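You operate a simulated robot arm through the tools that you are given. There is no shell and no other tool. Be economical: measure what you need, move in short steps, check, and stop when the job is done.

You run a simulated robot arm. Do the job below in one go: nothing can be reset, and whatever is moved stays where it is left.

TASK
When the needle is in the green, switch the cabinet off and move the gauge bottle to the white crate.
Fine: switch off before opening; door shut again. Set down upright: gauge bottle.
Where things are to end (x, y in the base frame): gauge bottle within 20 mm of [750, -10].

The check looks at the end state, three seconds after you hand in, the way a careful person would. Anything else that was tipped, shoved, dropped, spilled or broken makes it a failure.

THE ROBOT
A 6-joint arm with a two-finger parallel gripper, fixed in place. Base frame: the origin is at the foot of the arm, x ahead of it, y to its left, z up; the work surface is at about z = 880. Lengths are in mm, angles in rad, forces in N, time in s.
With the tool pointing down near the work surface it reaches from about 360 to 820 mm from the base axis. Its first joint turns from -2.897 to 2.897 rad. Payload 3.91 kg.
Tool frame: the origin (TCP) lies between the finger pads and is the grasp point; the fingertips stand 30 mm ahead of it; z points along the fingers, y is the line along which they close. Largest opening 110 mm; finger width 20, thickness 10; the body of the gripper, 48 by 112 mm, starts 55 mm behind the TCP.
Orientation is told as [roll, pitch, yaw] about the base's x, y, z axes, in that order, counted from this pose: with the fingers straight down and closing along the base's y, the tool's x points along the base's -x, its y along +y and its z along -z.

THE INTERFACE
- The arm moves only by the tool apply_moves. Its arguments are lists of equal length, an entry for each row: "dp": the shift along the tool's x, y, z in units of 200 mm (1.0 is 200 mm), a list of three; "dr": the turn, a rotation vector about the tool's x, y, z in units of 180 degrees (1.0 is 180 degrees), a list of three. In form: {"dp": [[x, y, z], ...], "dr": [[ax, ay, az], ...]}. A call has 1 to 8 rows; each row is the pose to reach, as a shift and turn from the pose commanded when the call began, along the tool's axes at that moment. "jaw" is the closure, from 0 (fully open) to 1 (shut), set as the call begins (left out, the last holds). A call with a number of a shift or a turn outside -1 to 1 is refused whole. Each row takes 0.2 s and may step no farther than 50 mm and 0.15 rad from the row before; otherwise, or with a gripper value out of range, the whole call is refused. Where a pose cannot be reached the arm comes as near as it can. A force on the tool above 40 N (or 10 N above the force at the start of the call, whichever is more), or a blocked arm, ends the call early, and 0.2 s more pass. Each finger travels about 45 mm/s and halts on what it meets, pressing with about 24 N; the grip force reading is that of the motor and also rises with nothing between the fingers. The clock runs only during rows and for 0.2 s after the last one: add rows that repeat a pose to give the fingers time. It gives the time, the measured TCP pose, the force on the tool (base axes), the opening and the grip force at its end, in the units of the frame above (readings bear some noise), with the torque about the TCP (base axes, N m) and any sound that the robot's microphone picked up, and new pictures: "show" is both (left out), scene, wrist or none.
- Cameras (640 x 400 px; columns grow to the right, rows downward): "scene" is fixed at [219.3, 499.7, 1558.3]; the picture's right is [-0.91, -0.43, 0.00], its down [-0.17, 0.35, -0.92] and it looks along [0.39, -0.83, -0.39] (base axes); focal length 322 px, centre (320, 200). "wrist" rides on the gripper at [77, 7, -114] in the tool frame; the picture's right is [-0.09, 1.00, 0.00], its down [-0.80, -0.07, -0.59] and it looks along [-0.59, -0.05, 0.80] (tool axes); focal length 270 px, centre (320, 200). There is no depth. A picture from a camera that has moved, and an enlarged one, comes with that camera's place and axes in the base frame and with its lens.
- slide_trunk(by): slides the trunk up (or, below 0, down) by that many mm; the arm rides with it, the base frame stays. It gives what a move gives, with no picture.
- enlarge(camera, box): a new picture of the part [left, top, right, bottom] of that camera's present view, enlarged. It takes no simulated time.
- sign_off(): hands the job in; it is judged then, once.

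Work in short steps. Places have to be worked out from the pictures, the camera data and where the tool is seen: move nearer, look again, correct. Check each grasp and each placing, and mend what went wrong. You have 120 turns and 200 pictures in all, those below and enlarged ones among them. Open the gripper and draw the arm clear of the work before you hand the job in, unless the task says otherwise; then end with one line.

The tools are called after ">>>" as name(argument=value, ...) on one line, values as JSON. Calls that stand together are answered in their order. apply_moves: Moves the arm, as the interface text tells. Its arguments: {"type":"object","properties":{"dp":{"type":"array","items":{"type":"array","items":{"type":"number"}}},"dr":{"type":"array","items":{"type":"array","items":{"type":"number"}}},"jaw":{"type":"number"},"show":{"type":"string","enum":["both","scene","wrist","none"]}},"required":["dp","dr"]} The other tools are called the same way: slide_trunk (by) slides the trunk up or down; enlarge (camera, box) takes an enlarged picture of a part of a camera's view; sign_off () hands the job in.

At the start:

```text
time_s: 0.0
tool_pos: [290.2, -325.8, 1406.9]
tool_rot: [0.0, 0.001, 0.0]
ft_force: [-0.1, 0.2, 0.1]
ft_torque: [-0.03, -0.01, 0.02]
finger_gap: 109.7
finger_force: 0.1
trunk travel left (down, up): [-575.0, 35.0]
```

scene: 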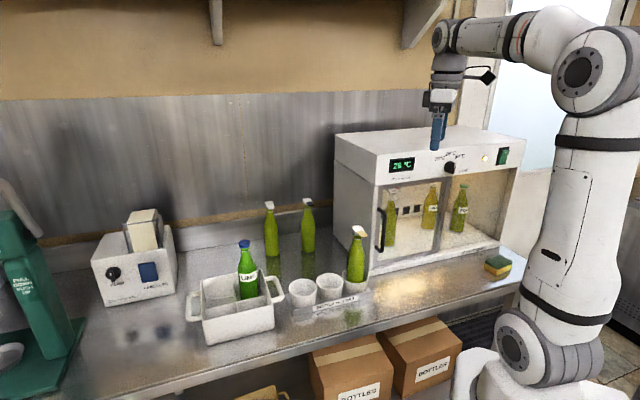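
wrist: 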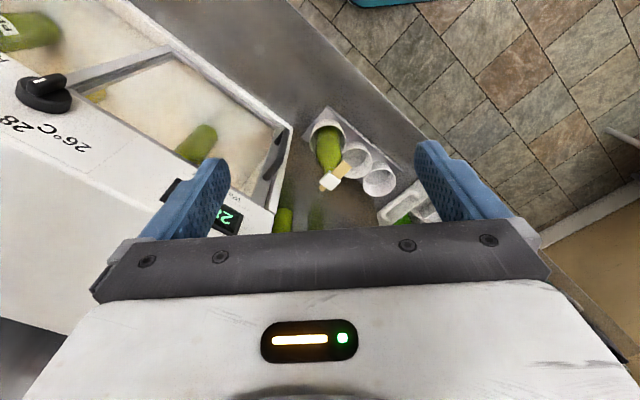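

The scene shows a cabinet with a glass door, a display, a knob and a green switch, with bottles inside and outside, and a white crate. I'll look closer at the cabinet and at the crate.

>>> enlarge(camera="scene", box=[320, 120, 540, 290])

>>> enlarge(camera="scene", box=[170, 180, 390, 350])

>>> enlarge(camera="scene", box=[375, 130, 525, 200])

```text
2.35 times, centred on (430, 205) of scene
camera zoom: at [219.3, 499.7, 1558.3], right [-0.91, -0.43, 0.0], down [-0.17, 0.35, -0.92], along [0.39, -0.83, -0.39], focal length 757 px, centre (61, 188)
```

zoom: 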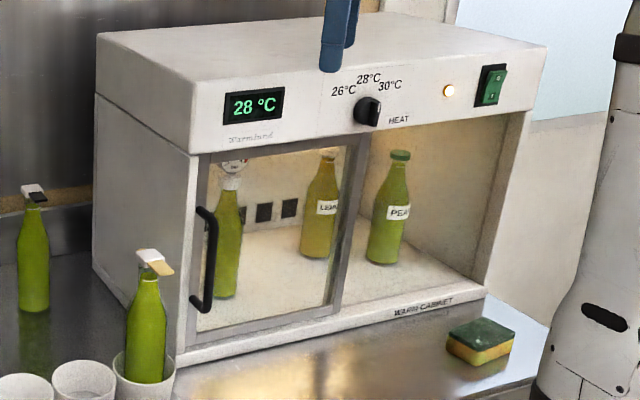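

```text
2.35 times, centred on (280, 265) of scene
camera zoom: at [219.3, 499.7, 1558.3], right [-0.91, -0.43, 0.0], down [-0.17, 0.35, -0.92], along [0.39, -0.83, -0.39], focal length 757 px, centre (414, 47)
```

zoom: 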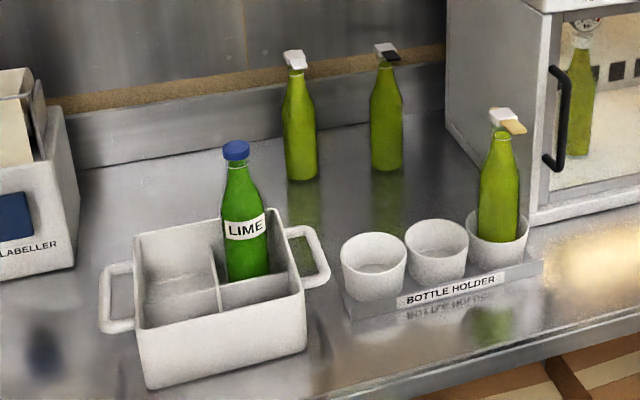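

```text
4.27 times, centred on (450, 165) of scene
camera zoom: at [219.3, 499.7, 1558.3], right [-0.91, -0.43, 0.0], down [-0.17, 0.35, -0.92], along [0.39, -0.83, -0.39], focal length 1373 px, centre (-235, 349)
```

zoom: 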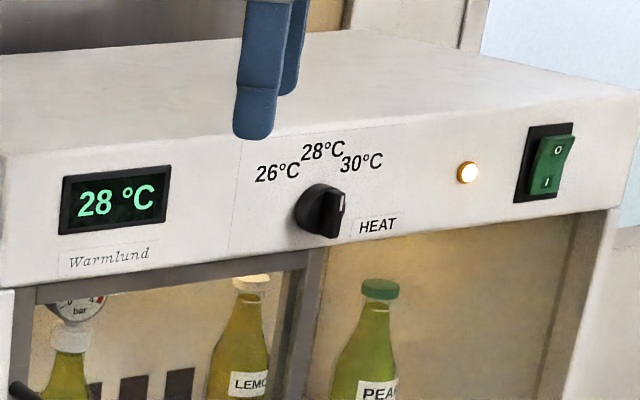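

The gauge bottle is behind the glass door on the left. I'll zoom in on its dial, the door details and the wrist view.

>>> enlarge(camera="scene", box=[380, 182, 412, 202])

>>> enlarge(camera="scene", box=[370, 170, 480, 275])

>>> enlarge(camera="wrist", box=[0, 0, 320, 240])

```text
16.00 times, centred on (396, 192) of scene
camera zoom: at [219.3, 499.7, 1558.3], right [-0.91, -0.43, 0.0], down [-0.17, 0.35, -0.92], along [0.39, -0.83, -0.39], focal length 5150 px, centre (-896, 328)
```

zoom: 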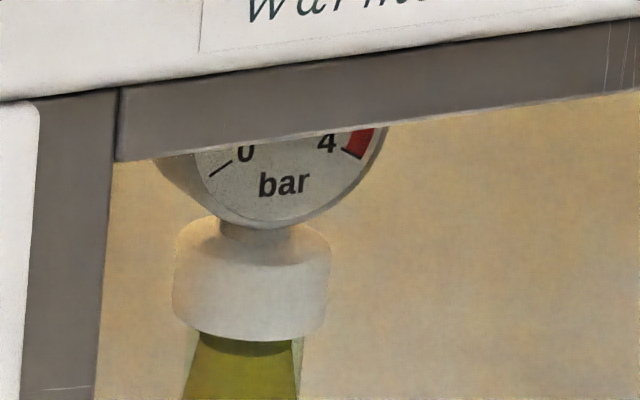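

```text
3.81 times, centred on (425, 222) of scene
camera zoom: at [219.3, 499.7, 1558.3], right [-0.91, -0.43, 0.0], down [-0.17, 0.35, -0.92], along [0.39, -0.83, -0.39], focal length 1226 px, centre (-80, 114)
```

zoom: 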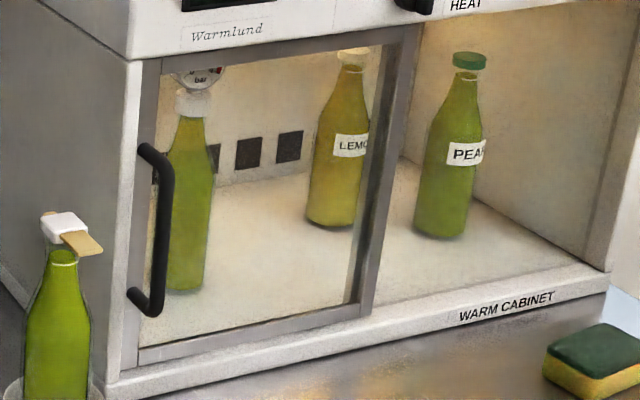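

```text
1.67 times, centred on (160, 120) of wrist
camera zoom: at [215.1, -318.1, 1521.8], right [0.09, 1.0, 0.0], down [0.8, -0.07, 0.59], along [0.59, -0.05, -0.8], focal length 450 px, centre (587, 333)
```

zoom: 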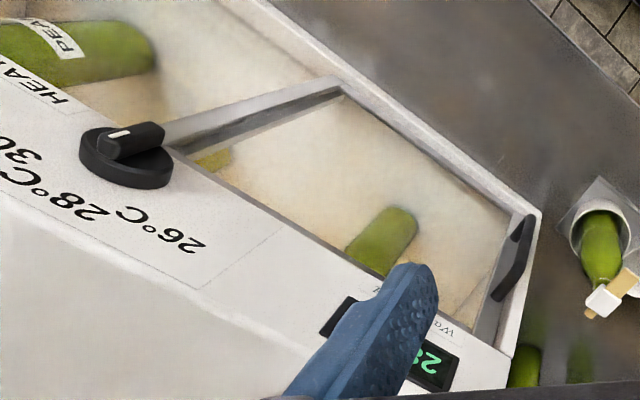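

The header hides the top of the dial from this camera, so I'll take the wrist camera in front of the door. First I yaw the tool towards the cabinet (its front face is turned about 44°) and lower it a little.

>>> apply_moves(dp=[[0.039, -0.072, 0.1], [0.078, -0.143, 0.2], [0.118, -0.215, 0.3], [0.157, -0.287, 0.4], [0.196, -0.358, 0.5], [0.235, -0.43, 0.6]], dr=[[0, 0, 0.0405], [0, 0, 0.081], [0, 0, 0.1215], [0, 0, 0.162], [0, 0, 0.2025], [0, 0, 0.243]], show="wrist")

```text
time_s: 1.4
tool_pos: [243.7, -411.3, 1287.3]
tool_rot: [-0.001, 0.001, -0.764]
ft_force: [-0.4, -0.7, 0.8]
ft_torque: [-0.02, 0.04, 0.01]
finger_gap: 110.1
finger_force: 0.0
trunk travel left (down, up): [-575.0, 35.0]
camera wrist: at [193.3, -352.5, 1401.4], right [0.75, 0.66, 0.0], down [0.53, -0.61, 0.59], along [0.39, -0.45, -0.8], focal length 270 px, centre (320, 200)
```

wrist: 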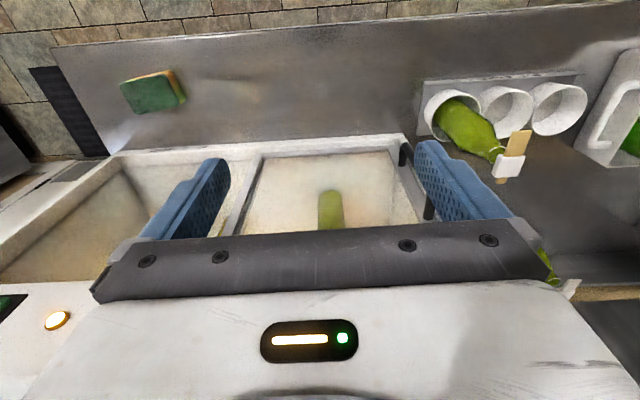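

Orientation is good and the cabinet front is near 45°. I now pitch the tool up about 55° so the wrist camera looks horizontally at the gauge, and go down to gauge height.

>>> apply_moves(dp=[[0, 0, 0.09], [0, 0, 0.18], [0, 0, 0.28], [0, 0, 0.37], [0, 0, 0.46], [0, 0, 0.55], [0, 0, 0.64], [0, 0, 0.735]], dr=[[0, -0.038, 0], [0, -0.076, 0], [0, -0.114, 0], [0, -0.152, 0], [0, -0.19, 0], [0, -0.229, 0], [0, -0.267, 0], [0, -0.305, 0]])

```text
time_s: 3.2
tool_pos: [246.2, -411.3, 1140.1]
tool_rot: [0.002, -0.958, -0.766]
ft_force: [-0.1, -0.3, 0.6]
ft_torque: [-0.01, 0.01, 0.0]
finger_gap: 110.0
finger_force: 0.0
trunk travel left (down, up): [-575.0, 35.0]
camera wrist: at [150.5, -310.0, 1144.0], right [0.73, 0.68, 0.07], down [-0.07, -0.03, 1.0], along [0.68, -0.73, 0.02], focal length 270 px, centre (320, 200)
```

scene: 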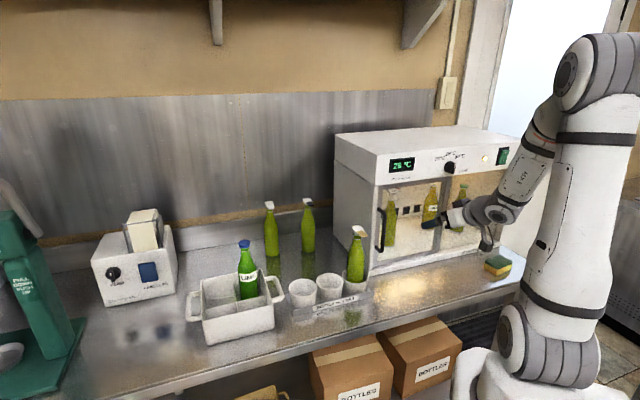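
wrist: 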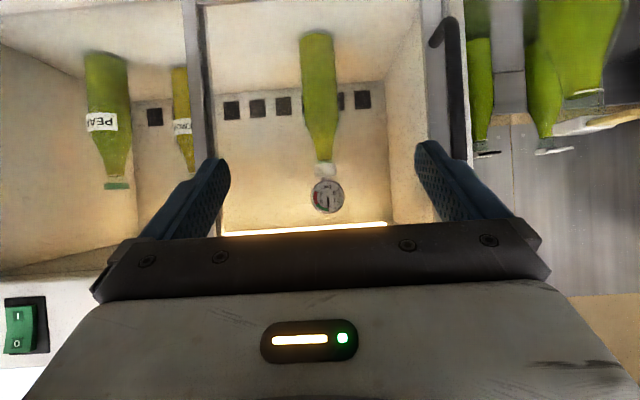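

The gauge is visible (image upside down). I'll zoom in on it and on the switch.

>>> enlarge(camera="wrist", box=[304, 170, 352, 220])

>>> enlarge(camera="wrist", box=[0, 0, 480, 240])

```text
8.00 times, centred on (328, 195) of wrist
camera zoom: at [150.5, -310.0, 1144.0], right [0.73, 0.68, 0.07], down [-0.07, -0.03, 1.0], along [0.68, -0.73, 0.02], focal length 2162 px, centre (256, 240)
```

zoom: 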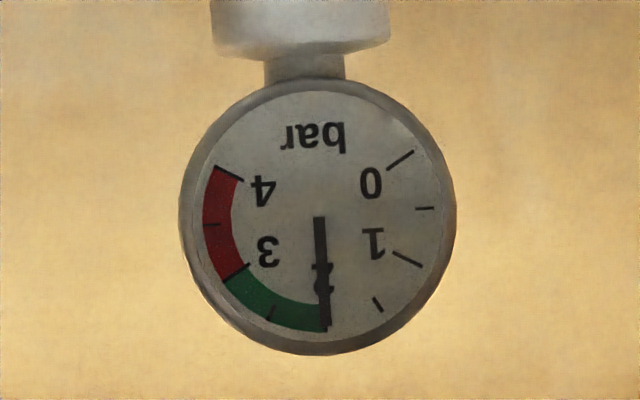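

```text
1.33 times, centred on (240, 120) of wrist
camera zoom: at [150.5, -310.0, 1144.0], right [0.73, 0.68, 0.07], down [-0.07, -0.03, 1.0], along [0.68, -0.73, 0.02], focal length 360 px, centre (427, 307)
```

zoom: 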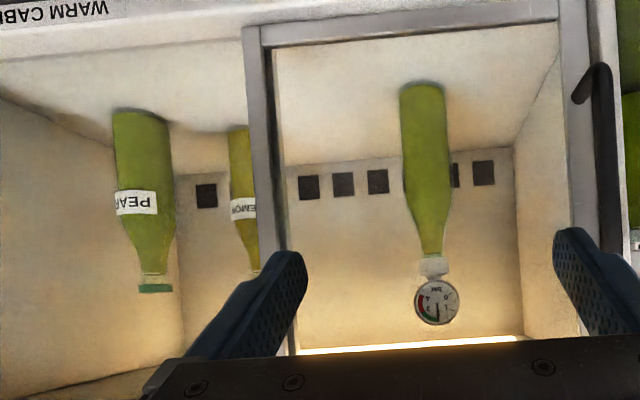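

The needle stands at 2.0 bar, right at the lower edge of the green (2–3). I wait 1.6 s to learn its rate.

>>> apply_moves(dp=[[0, 0, 0], [0, 0, 0], [0, 0, 0], [0, 0, 0], [0, 0, 0], [0, 0, 0], [0, 0, 0]], dr=[[0, 0, 0], [0, 0, 0], [0, 0, 0], [0, 0, 0], [0, 0, 0], [0, 0, 0], [0, 0, 0]], show="none")

>>> enlarge(camera="wrist", box=[304, 170, 352, 220])

>>> enlarge(camera="wrist", box=[0, 260, 120, 380])

```text
time_s: 4.8
tool_pos: [244.1, -409.9, 1141.6]
tool_rot: [0.0, -0.959, -0.765]
ft_force: [-0.2, -0.4, 0.7]
ft_torque: [-0.02, -0.03, 0.0]
finger_gap: 110.4
finger_force: 0.0
trunk travel left (down, up): [-575.0, 35.0]
```

```text
8.00 times, centred on (328, 195) of wrist
camera zoom: at [150.7, -309.7, 1144.4], right [0.73, 0.68, 0.07], down [-0.07, -0.03, 1.0], along [0.69, -0.73, 0.02], focal length 2162 px, centre (256, 240)
```

zoom: 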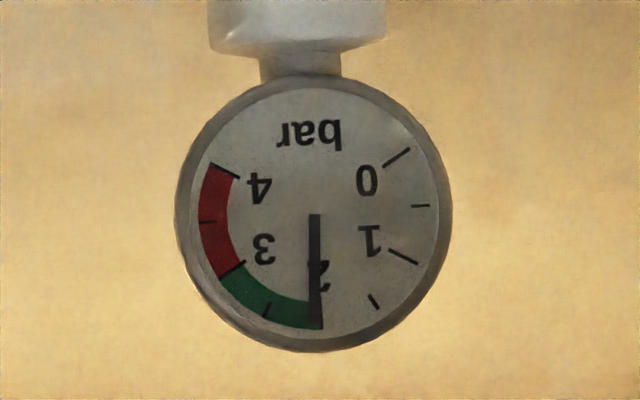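

```text
3.33 times, centred on (60, 320) of wrist
camera zoom: at [150.7, -309.7, 1144.4], right [0.73, 0.68, 0.07], down [-0.07, -0.03, 1.0], along [0.69, -0.73, 0.02], focal length 901 px, centre (1187, -200)
```

zoom: 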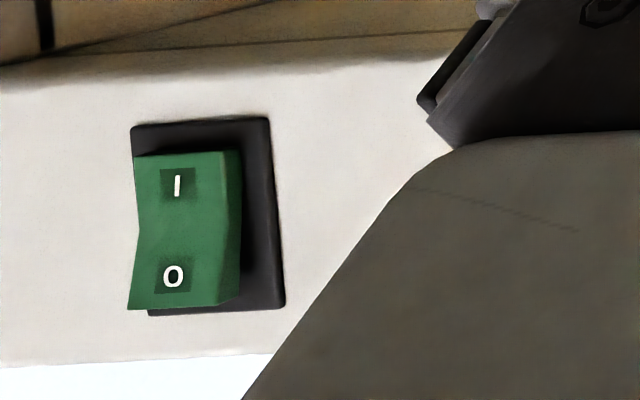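

The needle creeps up at about 0.03 bar/s, so green lasts some 30 s more. I start towards the switch (the O end is near (99, -754, 1277)): close the fingers and level the tool on the way.

>>> apply_moves(dp=[[-0.065, -0.173, -0.025], [-0.13, -0.346, -0.05], [-0.195, -0.52, -0.076], [-0.26, -0.693, -0.101], [-0.326, -0.866, -0.127]], dr=[[0, -0.039, 0], [0, -0.078, 0], [0, -0.117, 0], [0, -0.156, 0], [0, -0.195, 0]], jaw=1, show="wrist")

```text
time_s: 6.0
tool_pos: [135.3, -548.5, 1208.0]
tool_rot: [3.083, -1.568, 2.436]
ft_force: [-0.8, -0.4, -0.7]
ft_torque: [0.01, 0.02, 0.0]
finger_gap: 3.3
finger_force: 0.0
trunk travel left (down, up): [-575.0, 35.0]
camera wrist: at [58.0, -464.7, 1131.5], right [0.69, 0.72, 0.09], down [-0.48, 0.36, 0.8], along [0.54, -0.59, 0.59], focal length 270 px, centre (320, 200)
```

wrist: 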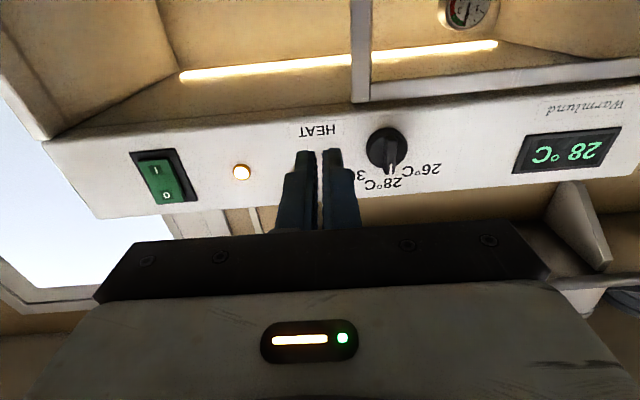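

The tool is level and the switch's O end comes out at about (101, -752, 1280). I move square in front of it, fingertips about 70 mm short.

>>> apply_moves(dp=[[-0.09, -0.213, 0.02], [-0.18, -0.426, 0.04], [-0.27, -0.639, 0.06], [-0.36, -0.852, 0.085]], dr=[[0, 0, 0], [0, 0, 0], [0, 0, 0], [0, 0, 0]])

```text
time_s: 7.0
tool_pos: [30.4, -683.6, 1278.8]
tool_rot: [1.362, -1.568, -2.125]
ft_force: [-0.5, 0.2, 0.4]
ft_torque: [0.0, 0.0, 0.04]
finger_gap: 0.2
finger_force: 23.9
trunk travel left (down, up): [-575.0, 35.0]
camera wrist: at [-47.8, -600.1, 1202.1], right [0.69, 0.72, 0.09], down [-0.48, 0.36, 0.8], along [0.54, -0.59, 0.59], focal length 270 px, centre (320, 200)
```

scene: 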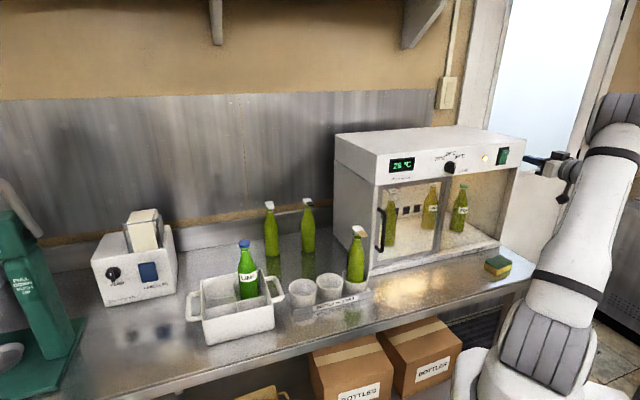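
wrist: 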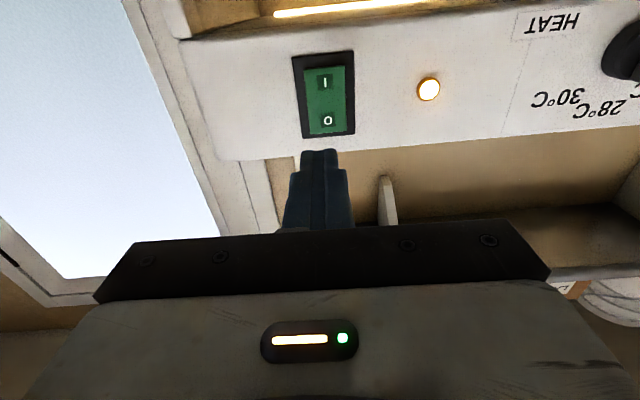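

The fingers line up about 5 mm to one side of the O mark; I correct that and approach until the tips are about 14 mm short. The needle also needs to get clear of the green's lower edge, so there is no rush.

>>> apply_moves(dp=[[-0.015, 0.025, 0.04], [-0.015, 0.025, 0.09], [-0.015, 0.025, 0.14], [-0.015, 0.025, 0.19], [-0.015, 0.025, 0.23], [-0.015, 0.025, 0.27], [-0.015, 0.025, 0.27], [-0.015, 0.025, 0.27]], dr=[[0, 0, 0], [0, 0, 0], [0, 0, 0], [0, 0, 0], [0, 0, 0], [0, 0, 0], [0, 0, 0], [0, 0, 0]], show="wrist")

>>> enlarge(camera="wrist", box=[240, 40, 480, 190])

>>> enlarge(camera="scene", box=[480, 130, 560, 180])

```text
time_s: 8.8
tool_pos: [73.0, -718.3, 1283.2]
tool_rot: [1.647, -1.571, -2.414]
ft_force: [0.3, 0.5, -0.1]
ft_torque: [-0.02, -0.02, 0.02]
finger_gap: 0.1
finger_force: 24.0
trunk travel left (down, up): [-575.0, 35.0]
camera wrist: at [-4.3, -633.4, 1206.7], right [0.69, 0.72, 0.09], down [-0.48, 0.36, 0.8], along [0.54, -0.59, 0.59], focal length 270 px, centre (320, 200)
```

wrist: 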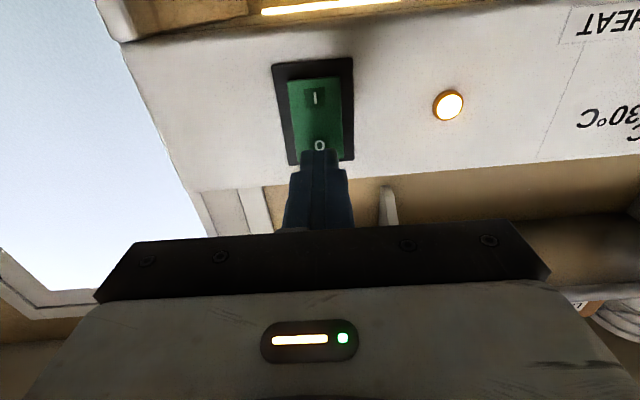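

```text
2.67 times, centred on (360, 115) of wrist
camera zoom: at [-4.3, -633.4, 1206.7], right [0.69, 0.72, 0.09], down [-0.48, 0.36, 0.8], along [0.54, -0.59, 0.59], focal length 721 px, centre (213, 427)
```

zoom: 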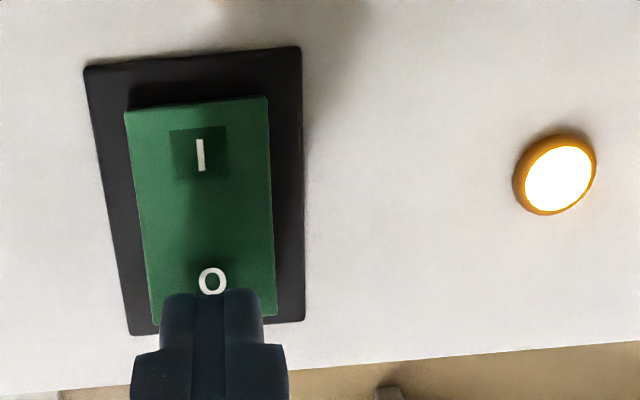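

```text
8.00 times, centred on (520, 155) of scene
camera zoom: at [219.3, 499.7, 1558.3], right [-0.91, -0.43, 0.0], down [-0.17, 0.35, -0.92], along [0.39, -0.83, -0.39], focal length 2575 px, centre (-1280, 560)
```

zoom: 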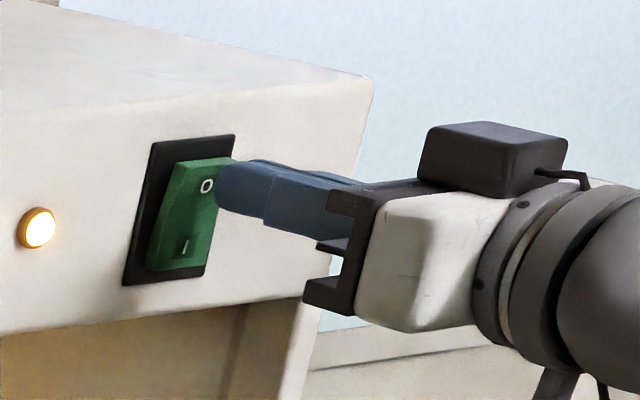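

The fingertips are aligned just in front of the O end and the lamp is still lit. I hold about 1.6 s more for the needle, then press slowly in the next call.

>>> apply_moves(dp=[[0, 0, 0], [0, 0, 0], [0, 0, 0], [0, 0, 0], [0, 0, 0], [0, 0, 0], [0, 0, 0], [0, 0, 0]], dr=[[0, 0, 0], [0, 0, 0], [0, 0, 0], [0, 0, 0], [0, 0, 0], [0, 0, 0], [0, 0, 0], [0, 0, 0]], show="none")

>>> apply_moves(dp=[[0, 0, 0.03], [0, 0, 0.05], [0, 0, 0.065], [0, 0, 0.08], [0, 0, 0.09], [0, 0, 0.1]], dr=[[0, 0, 0], [0, 0, 0], [0, 0, 0], [0, 0, 0], [0, 0, 0], [0, 0, 0]], show="wrist")

```text
time_s: 10.6
tool_pos: [71.7, -718.5, 1282.8]
tool_rot: [2.339, -1.57, -3.103]
ft_force: [-0.1, -0.2, -0.6]
ft_torque: [0.02, 0.01, -0.01]
finger_gap: 0.1
finger_force: 24.4
trunk travel left (down, up): [-575.0, 35.0]
```

```text
time_s: 12.0
tool_pos: [82.1, -726.0, 1283.7]
tool_rot: [2.432, -1.568, 3.085]
ft_force: [-23.1, 30.6, -10.7]
ft_torque: [0.62, 0.37, 0.05]
finger_gap: 0.1
finger_force: 23.6
trunk travel left (down, up): [-575.0, 35.0]
camera wrist: at [5.2, -641.6, 1207.0], right [0.69, 0.72, 0.09], down [-0.48, 0.36, 0.8], along [0.54, -0.6, 0.59], focal length 270 px, centre (320, 200)
```

wrist: 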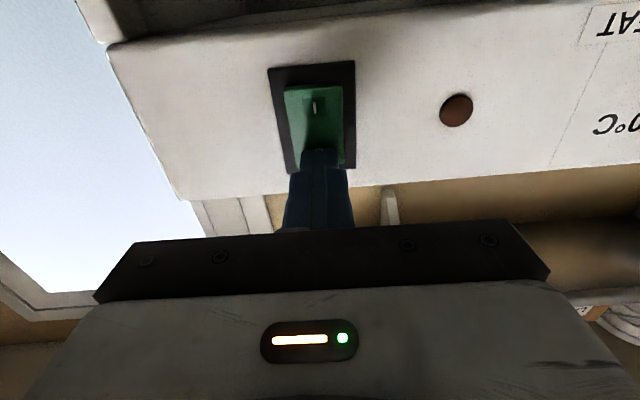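

The lamp went dark at about 11.8 s: it is switched off. I back the tool away from the panel.

>>> apply_moves(dp=[[0, 0, -0.2], [0, 0, -0.4], [0, 0, -0.6], [0.2, 0.1, -0.62], [0.4, 0.25, -0.62], [0.55, 0.4, -0.62], [0.68, 0.6, -0.62], [0.78, 0.8, -0.62]], dr=[[0, 0, 0], [0, 0, 0], [0, 0, 0], [0, 0, 0], [0, 0, 0], [0, 0, 0], [0, 0, 0], [0, 0, 0]], jaw=0.3, show="both")

>>> enlarge(camera="scene", box=[375, 130, 525, 200])

```text
time_s: 13.8
tool_pos: [110.5, -528.9, 1125.9]
tool_rot: [-1.598, -1.568, 0.834]
ft_force: [0.8, 0.1, 0.7]
ft_torque: [0.0, -0.02, 0.0]
finger_gap: 76.8
finger_force: 0.1
trunk travel left (down, up): [-575.0, 35.0]
camera wrist: at [32.0, -444.7, 1049.0], right [0.69, 0.72, 0.09], down [-0.48, 0.36, 0.8], along [0.54, -0.59, 0.59], focal length 270 px, centre (320, 200)
```

scene: 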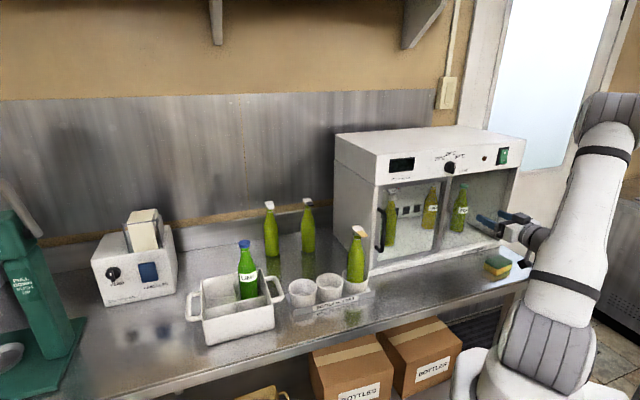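
wrist: 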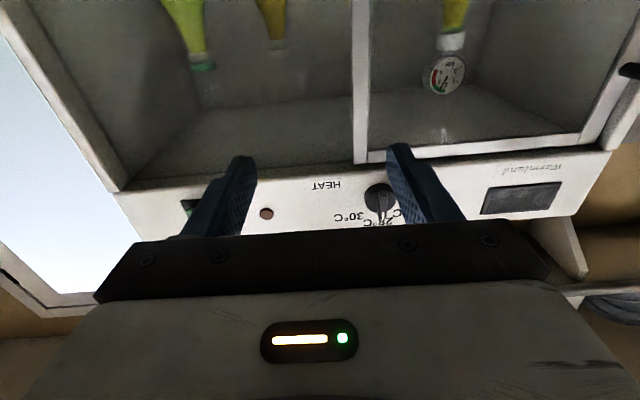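

```text
4.27 times, centred on (450, 165) of scene
camera zoom: at [219.3, 499.7, 1558.3], right [-0.91, -0.43, 0.0], down [-0.17, 0.35, -0.92], along [0.39, -0.83, -0.39], focal length 1373 px, centre (-235, 349)
```

zoom: 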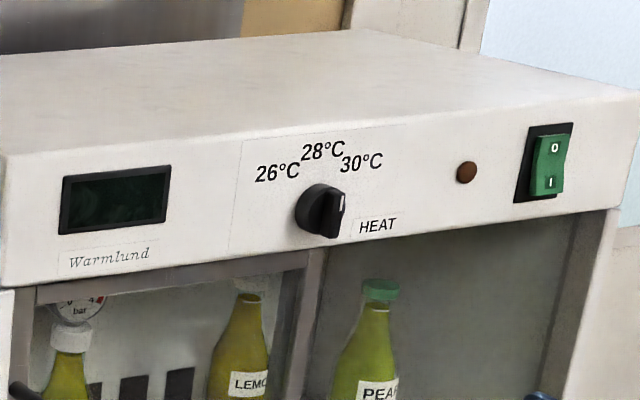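

The display is dark and the switch is latched off. I'll check the gauge once more and look at the door edge.

>>> enlarge(camera="wrist", box=[415, 45, 479, 105])

>>> enlarge(camera="wrist", box=[330, 0, 640, 200])

>>> enlarge(camera="scene", box=[365, 180, 465, 280])

```text
6.67 times, centred on (447, 75) of wrist
camera zoom: at [32.0, -444.7, 1049.0], right [0.69, 0.72, 0.09], down [-0.48, 0.36, 0.8], along [0.54, -0.59, 0.59], focal length 1802 px, centre (-527, 1033)
```

zoom: 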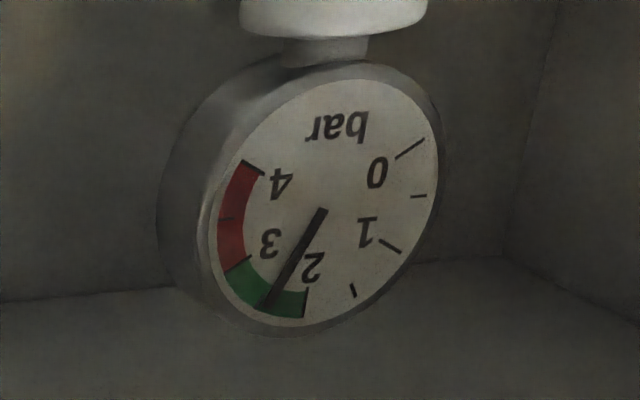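

```text
2.00 times, centred on (485, 100) of wrist
camera zoom: at [32.0, -444.7, 1049.0], right [0.69, 0.72, 0.09], down [-0.48, 0.36, 0.8], along [0.54, -0.59, 0.59], focal length 541 px, centre (-10, 400)
```

zoom: 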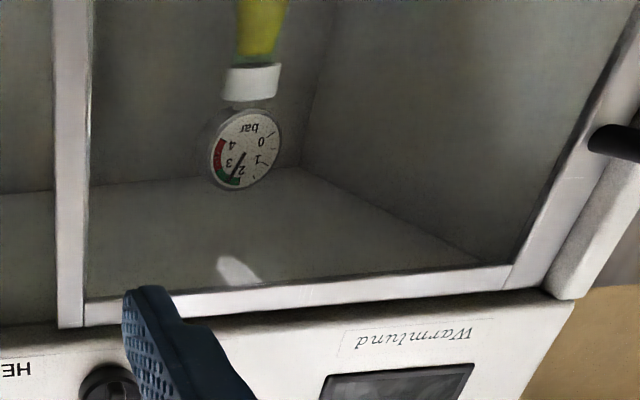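

```text
4.00 times, centred on (415, 230) of scene
camera zoom: at [219.3, 499.7, 1558.3], right [-0.91, -0.43, 0.0], down [-0.17, 0.35, -0.92], along [0.39, -0.83, -0.39], focal length 1288 px, centre (-60, 80)
```

zoom: 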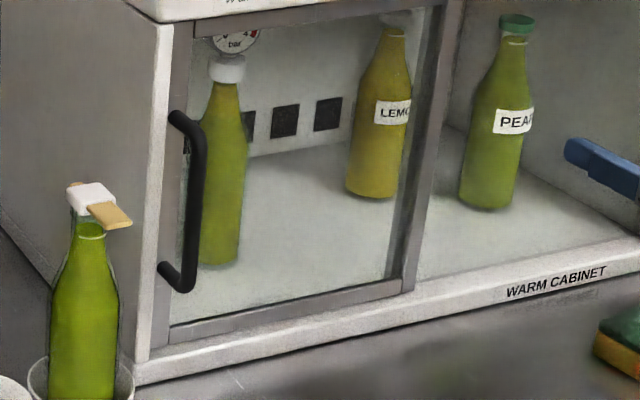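

The needle is well inside the green (about 2.4 bar). The door looks like a sliding one with a vertical handle near (416, -387), z 1000–1155. I move along the face towards the handle.

>>> apply_moves(dp=[[0, 0.2, 0], [0, 0.4, 0], [0, 0.6, 0], [0, 0.8, 0], [0, 1.0, 0]], dr=[[0, 0, 0], [0, 0, 0], [0, 0, 0], [0, 0, 0], [0, 0, 0]], jaw=0.55, show="none")

>>> apply_moves(dp=[[0, 0.2, 0], [0, 0.4, 0], [0, 0.55, 0]], dr=[[0, 0.03, 0], [0, 0.06, 0], [0, 0.09, 0]], show="both")

```text
time_s: 15.0
tool_pos: [253.3, -432.4, 1147.7]
tool_rot: [1.077, -1.557, -1.837]
ft_force: [-0.3, 0.4, 0.2]
ft_torque: [0.01, 0.0, 0.0]
finger_gap: 49.5
finger_force: 0.0
out of reach, approached as far as the arm can: row 3, 4, 5
trunk travel left (down, up): [-575.0, 35.0]
```

```text
time_s: 15.8
tool_pos: [348.6, -383.2, 1156.9]
tool_rot: [-0.001, -1.288, -0.762]
ft_force: [0.4, 0.7, -0.1]
ft_torque: [0.03, 0.0, 0.01]
finger_gap: 49.1
finger_force: 0.1
out of reach, approached as far as the arm can: row 1, 2, 3
trunk travel left (down, up): [-575.0, 35.0]
camera wrist: at [257.3, -286.9, 1114.9], right [0.71, 0.7, 0.08], down [-0.3, 0.19, 0.94], along [0.64, -0.69, 0.34], focal length 270 px, centre (320, 200)
```

scene: 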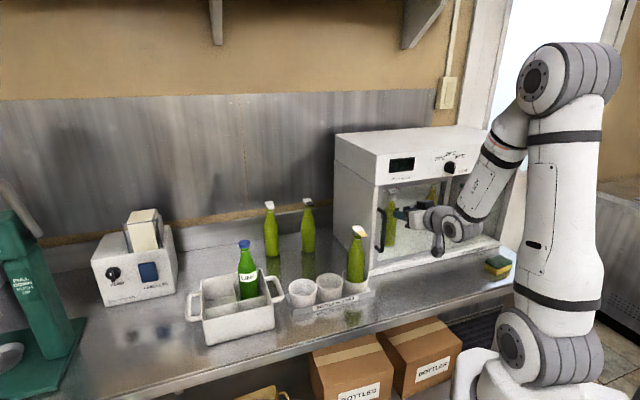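
wrist: 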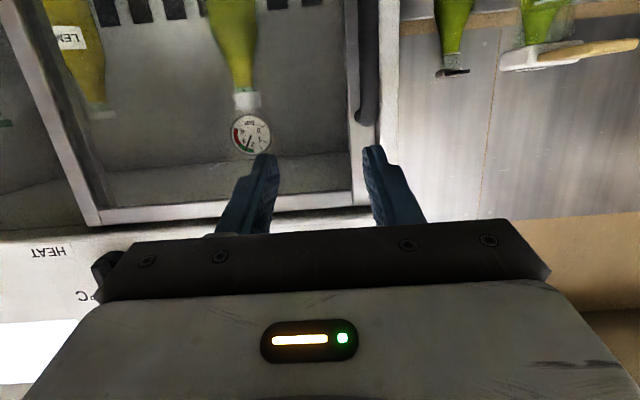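

The arm is folded too tightly here: the shoulder is too high for this height and radius. I lower the trunk 120 mm (the tool goes down with it, still clear) and then raise the tool relative to it.

>>> slide_trunk(by=-120)

```text
time_s: 17.3
tool_pos: [346.3, -384.6, 1035.6]
tool_rot: [0.0, -1.287, -0.763]
ft_force: [0.3, 0.6, -0.2]
ft_torque: [-0.01, 0.01, 0.04]
finger_gap: 49.5
finger_force: 0.0
trunk travel left (down, up): [-455.0, 155.0]
```

>>> apply_moves(dp=[[-0.116, 0, -0.137], [-0.232, 0, -0.273], [-0.348, 0, -0.41]], dr=[[0, 0, 0], [0, 0, 0], [0, 0, 0]], show="both")

```text
time_s: 18.1
tool_pos: [311.3, -354.4, 1137.0]
tool_rot: [-0.001, -1.286, -0.765]
ft_force: [0.0, -0.3, 0.1]
ft_torque: [-0.03, 0.0, 0.0]
finger_gap: 49.6
finger_force: 0.0
out of reach, approached as far as the arm can: row 1, 2, 3
trunk travel left (down, up): [-455.0, 155.0]
camera wrist: at [221.0, -258.1, 1095.2], right [0.71, 0.7, 0.08], down [-0.3, 0.19, 0.94], along [0.64, -0.69, 0.34], focal length 270 px, centre (320, 200)
```

scene: 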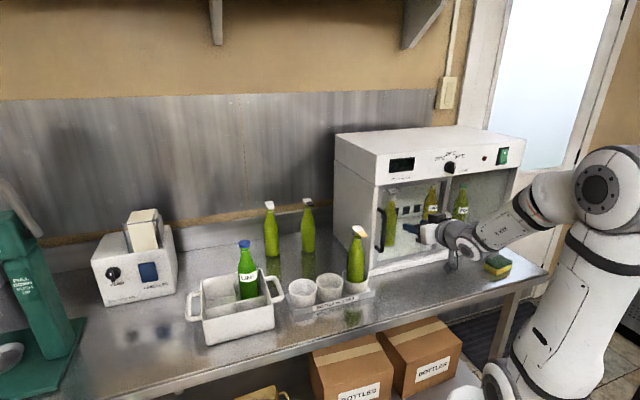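
wrist: 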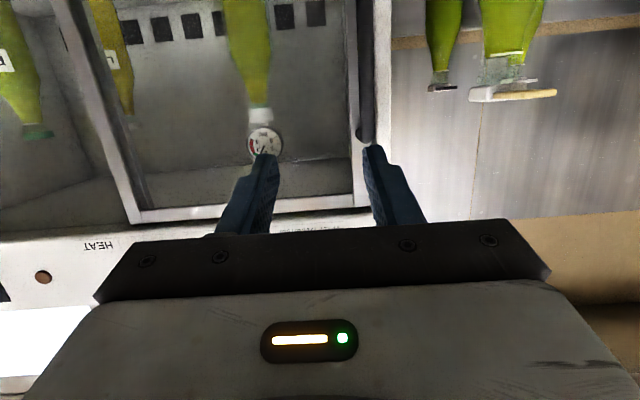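

Lowering helped: the inner limit moved inwards. I lower the trunk another 150 mm.

>>> slide_trunk(by=-150)

>>> apply_moves(dp=[[-0.1, 0, 0.03], [-0.2, 0, 0.06], [-0.3, 0, 0.09]], dr=[[0, 0, 0], [0, 0, 0], [0, 0, 0]], show="wrist")

```text
time_s: 19.9
tool_pos: [310.7, -355.5, 985.6]
tool_rot: [0.0, -1.288, -0.766]
ft_force: [-0.7, 0.3, -0.3]
ft_torque: [0.03, 0.01, 0.01]
finger_gap: 49.5
finger_force: 0.0
trunk travel left (down, up): [-305.0, 305.0]
```

```text
time_s: 20.6
tool_pos: [338.1, -378.0, 1039.1]
tool_rot: [0.0, -1.286, -0.763]
ft_force: [-0.3, 0.6, -1.2]
ft_torque: [-0.03, -0.01, 0.02]
finger_gap: 49.3
finger_force: 0.0
trunk travel left (down, up): [-305.0, 305.0]
camera wrist: at [247.2, -281.5, 997.5], right [0.71, 0.7, 0.08], down [-0.3, 0.19, 0.94], along [0.64, -0.69, 0.34], focal length 270 px, centre (320, 200)
```

wrist: 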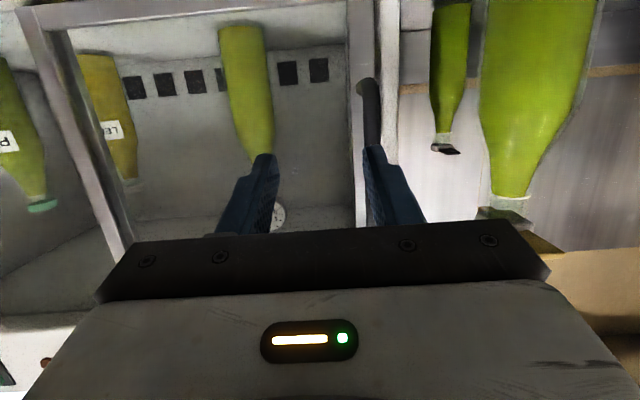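

Fully reachable now. From several views the bar is at lateral ≈ 1 mm of my door line (TCP now at -37), about 45 mm ahead of the fingertips; the holder bottle is well to the side. I centre the open fingers on the bar at z≈1075.

>>> apply_moves(dp=[[-0.09, 0.1, -0.025], [-0.173, 0.19, -0.05], [-0.173, 0.19, -0.05]], dr=[[0, 0, 0], [0, 0, 0], [0, 0, 0]], show="both")

>>> enlarge(camera="scene", box=[350, 180, 470, 280])

>>> enlarge(camera="wrist", box=[200, 0, 460, 240])

```text
time_s: 21.4
tool_pos: [362.3, -350.2, 1075.2]
tool_rot: [0.001, -1.287, -0.765]
ft_force: [0.4, 0.4, 0.5]
ft_torque: [0.02, -0.01, 0.03]
finger_gap: 49.4
finger_force: 0.0
trunk travel left (down, up): [-305.0, 305.0]
camera wrist: at [272.6, -253.3, 1034.2], right [0.71, 0.7, 0.08], down [-0.3, 0.19, 0.94], along [0.64, -0.69, 0.34], focal length 270 px, centre (320, 200)
```

scene: 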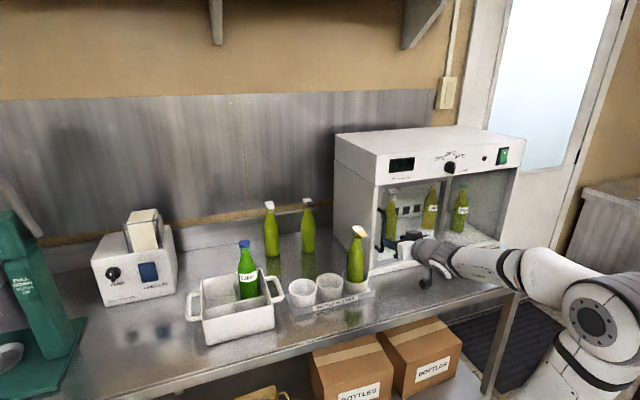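
wrist: 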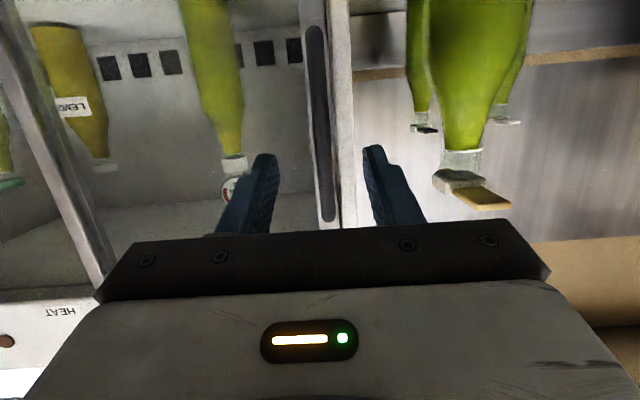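

```text
4.00 times, centred on (410, 230) of scene
camera zoom: at [219.3, 499.7, 1558.3], right [-0.91, -0.43, 0.0], down [-0.17, 0.35, -0.92], along [0.39, -0.83, -0.39], focal length 1288 px, centre (-40, 80)
```

zoom: 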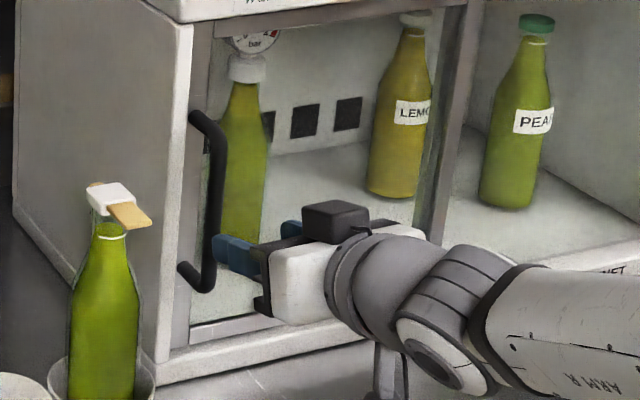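

```text
1.67 times, centred on (330, 120) of wrist
camera zoom: at [272.6, -253.3, 1034.2], right [0.71, 0.7, 0.08], down [-0.3, 0.19, 0.94], along [0.64, -0.69, 0.34], focal length 450 px, centre (303, 333)
```

zoom: 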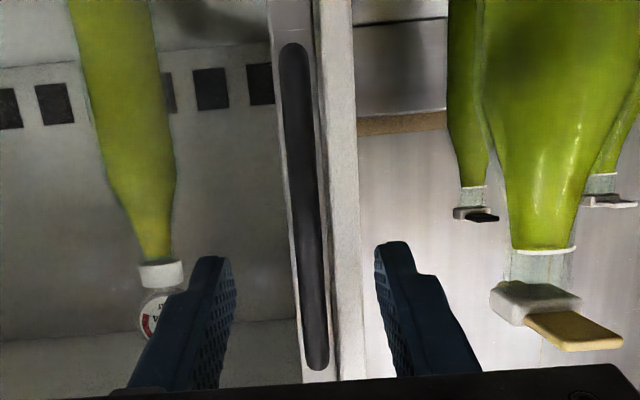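

The bar sits centred between the fingers, with the holder bottle clear to the right. I advance about 62 mm so the fingers straddle the bar.

>>> apply_moves(dp=[[-0.02, 0.005, 0.075], [-0.044, 0.01, 0.15], [-0.066, 0.01, 0.225], [-0.08, 0.01, 0.27], [-0.087, 0.01, 0.3]], dr=[[0, 0, 0], [0, 0, 0], [0, 0, 0], [0, 0, 0], [0, 0, 0]], show="both")

>>> enlarge(camera="scene", box=[350, 180, 470, 280])

```text
time_s: 22.6
tool_pos: [409.6, -392.1, 1073.9]
tool_rot: [0.001, -1.287, -0.764]
ft_force: [-0.4, -0.2, 0.0]
ft_torque: [-0.01, 0.02, -0.03]
finger_gap: 49.7
finger_force: 0.1
trunk travel left (down, up): [-305.0, 305.0]
camera wrist: at [319.6, -296.2, 1032.7], right [0.71, 0.7, 0.08], down [-0.3, 0.19, 0.94], along [0.64, -0.69, 0.34], focal length 270 px, centre (320, 200)
```

scene: 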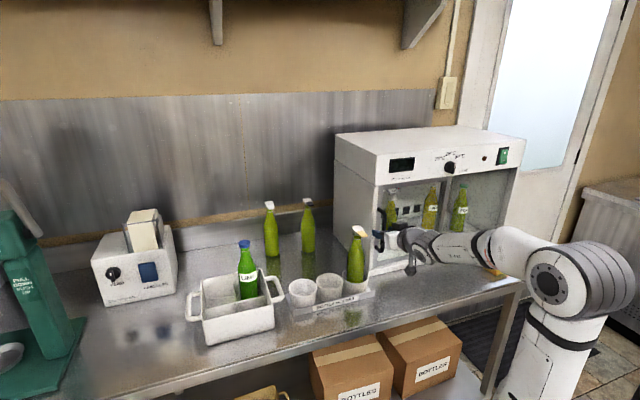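
wrist: 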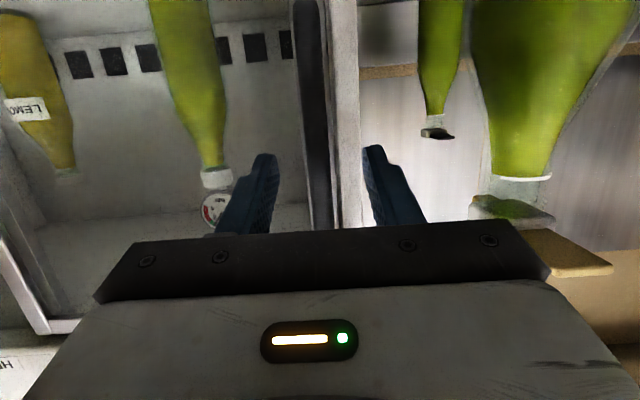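

```text
4.00 times, centred on (410, 230) of scene
camera zoom: at [219.3, 499.7, 1558.3], right [-0.91, -0.43, 0.0], down [-0.17, 0.35, -0.92], along [0.39, -0.83, -0.39], focal length 1288 px, centre (-40, 80)
```

zoom: 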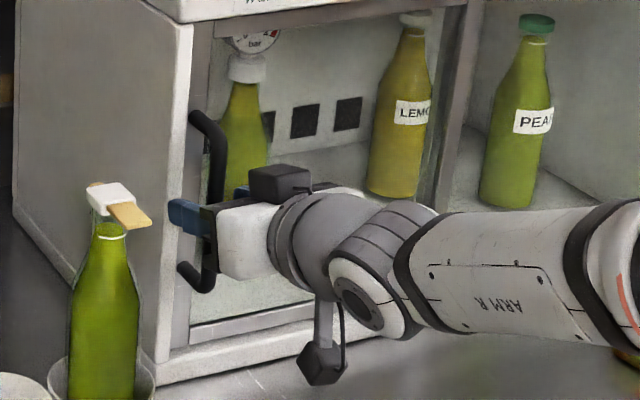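

The fingers straddle the bar. I push the handle sideways to the right (tool -y) by about 80 mm to see whether the door slides.

>>> apply_moves(dp=[[0, -0.08, 0], [0, -0.14, 0], [0, -0.22, 0], [0, -0.3, 0], [0, -0.4, 0]], dr=[[0, 0, 0], [0, 0, 0], [0, 0, 0], [0, 0, 0], [0, 0, 0]], show="both")

```text
time_s: 23.9
tool_pos: [355.5, -449.7, 1075.4]
tool_rot: [0.0, -1.287, -0.762]
ft_force: [-0.1, 0.6, 0.1]
ft_torque: [0.01, 0.0, -0.01]
finger_gap: 49.5
finger_force: 0.1
trunk travel left (down, up): [-305.0, 305.0]
camera wrist: at [263.8, -354.1, 1033.6], right [0.71, 0.7, 0.08], down [-0.3, 0.19, 0.94], along [0.64, -0.69, 0.34], focal length 270 px, centre (320, 200)
```

scene: 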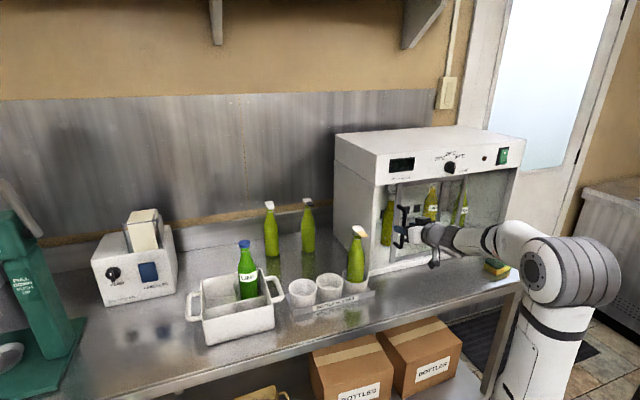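
wrist: 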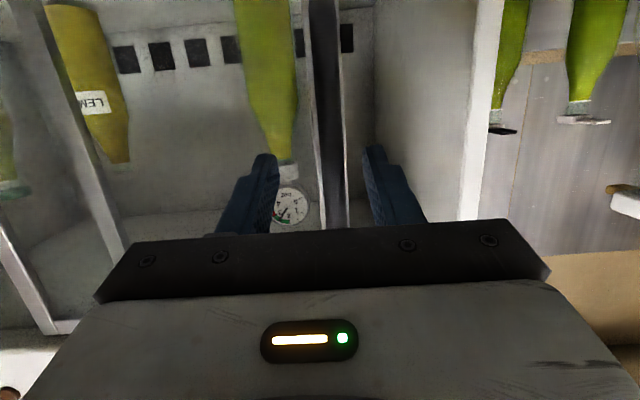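

It slides freely. I push it on, another 150 mm, watching the force.

>>> apply_moves(dp=[[0, -0.12, 0], [0, -0.25, -0.005], [0, -0.38, -0.01], [0, -0.5, -0.015], [0, -0.6, -0.02], [0, -0.69, -0.02], [0, -0.76, -0.02]], dr=[[0, 0, 0], [0, 0, 0], [0, 0, 0], [0, 0, 0], [0, 0, 0], [0, 0, 0], [0, 0, 0]], show="both")

>>> enlarge(camera="scene", box=[350, 150, 530, 280])

```text
time_s: 25.4
tool_pos: [246.0, -558.9, 1075.9]
tool_rot: [0.0, -1.288, -0.763]
ft_force: [0.5, 0.2, -0.3]
ft_torque: [-0.01, 0.03, 0.02]
finger_gap: 49.3
finger_force: 0.1
trunk travel left (down, up): [-305.0, 305.0]
camera wrist: at [156.0, -462.9, 1034.7], right [0.71, 0.7, 0.08], down [-0.3, 0.19, 0.94], along [0.64, -0.69, 0.34], focal length 270 px, centre (320, 200)
```

scene: 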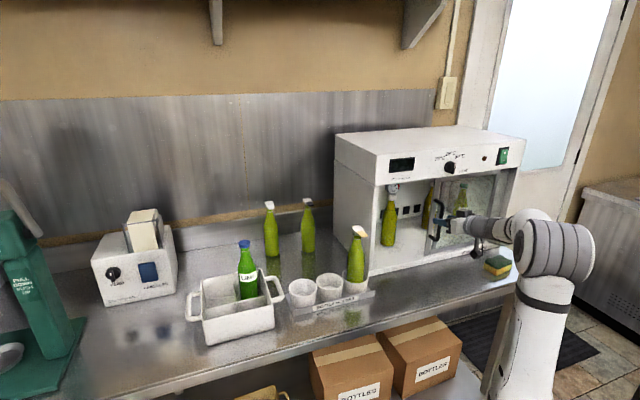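
wrist: 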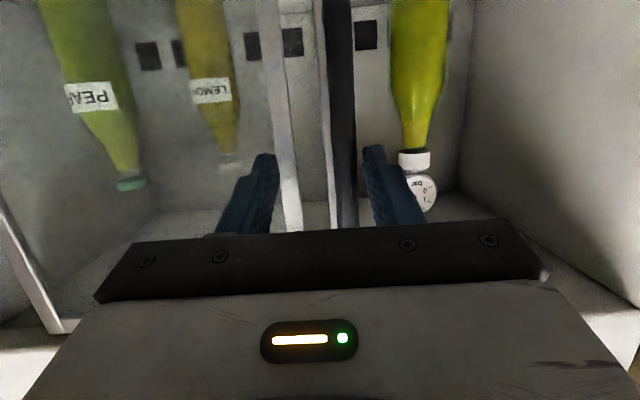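

```text
3.08 times, centred on (440, 215) of scene
camera zoom: at [219.3, 499.7, 1558.3], right [-0.91, -0.43, 0.0], down [-0.17, 0.35, -0.92], along [0.39, -0.83, -0.39], focal length 990 px, centre (-49, 154)
```

zoom: 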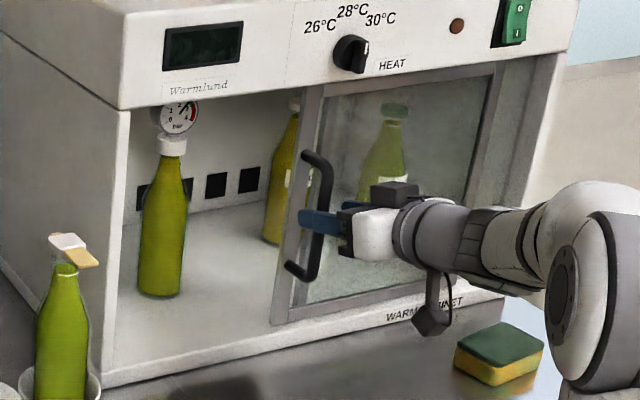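

The door is most of the way over; the gauge bottle is exposed at about (444, -608). I push the handle 30 mm further for clearance, force-guarded.

>>> apply_moves(dp=[[0, -0.05, 0], [0, -0.1, -0.003], [0, -0.15, -0.006]], dr=[[0, 0, 0], [0, 0, 0], [0, 0, 0]], show="none")

>>> enlarge(camera="scene", box=[350, 150, 530, 280])

```text
time_s: 26.2
tool_pos: [224.3, -580.0, 1074.5]
tool_rot: [0.003, -1.287, -0.766]
ft_force: [0.1, -0.8, -0.5]
ft_torque: [-0.01, 0.03, -0.01]
finger_gap: 49.6
finger_force: 0.0
trunk travel left (down, up): [-305.0, 305.0]
```

```text
3.08 times, centred on (440, 215) of scene
camera zoom: at [219.3, 499.7, 1558.3], right [-0.91, -0.43, 0.0], down [-0.17, 0.35, -0.92], along [0.39, -0.83, -0.39], focal length 990 px, centre (-49, 154)
```

zoom: 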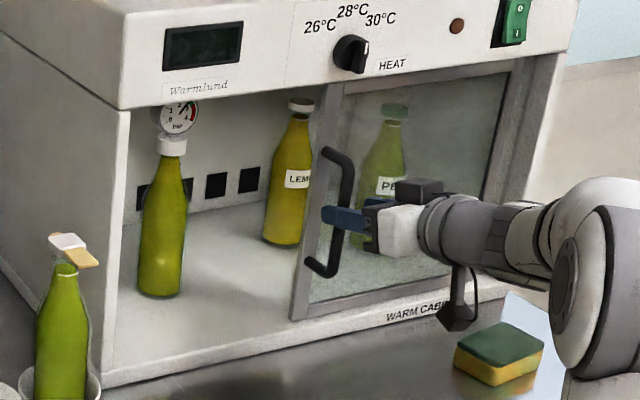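

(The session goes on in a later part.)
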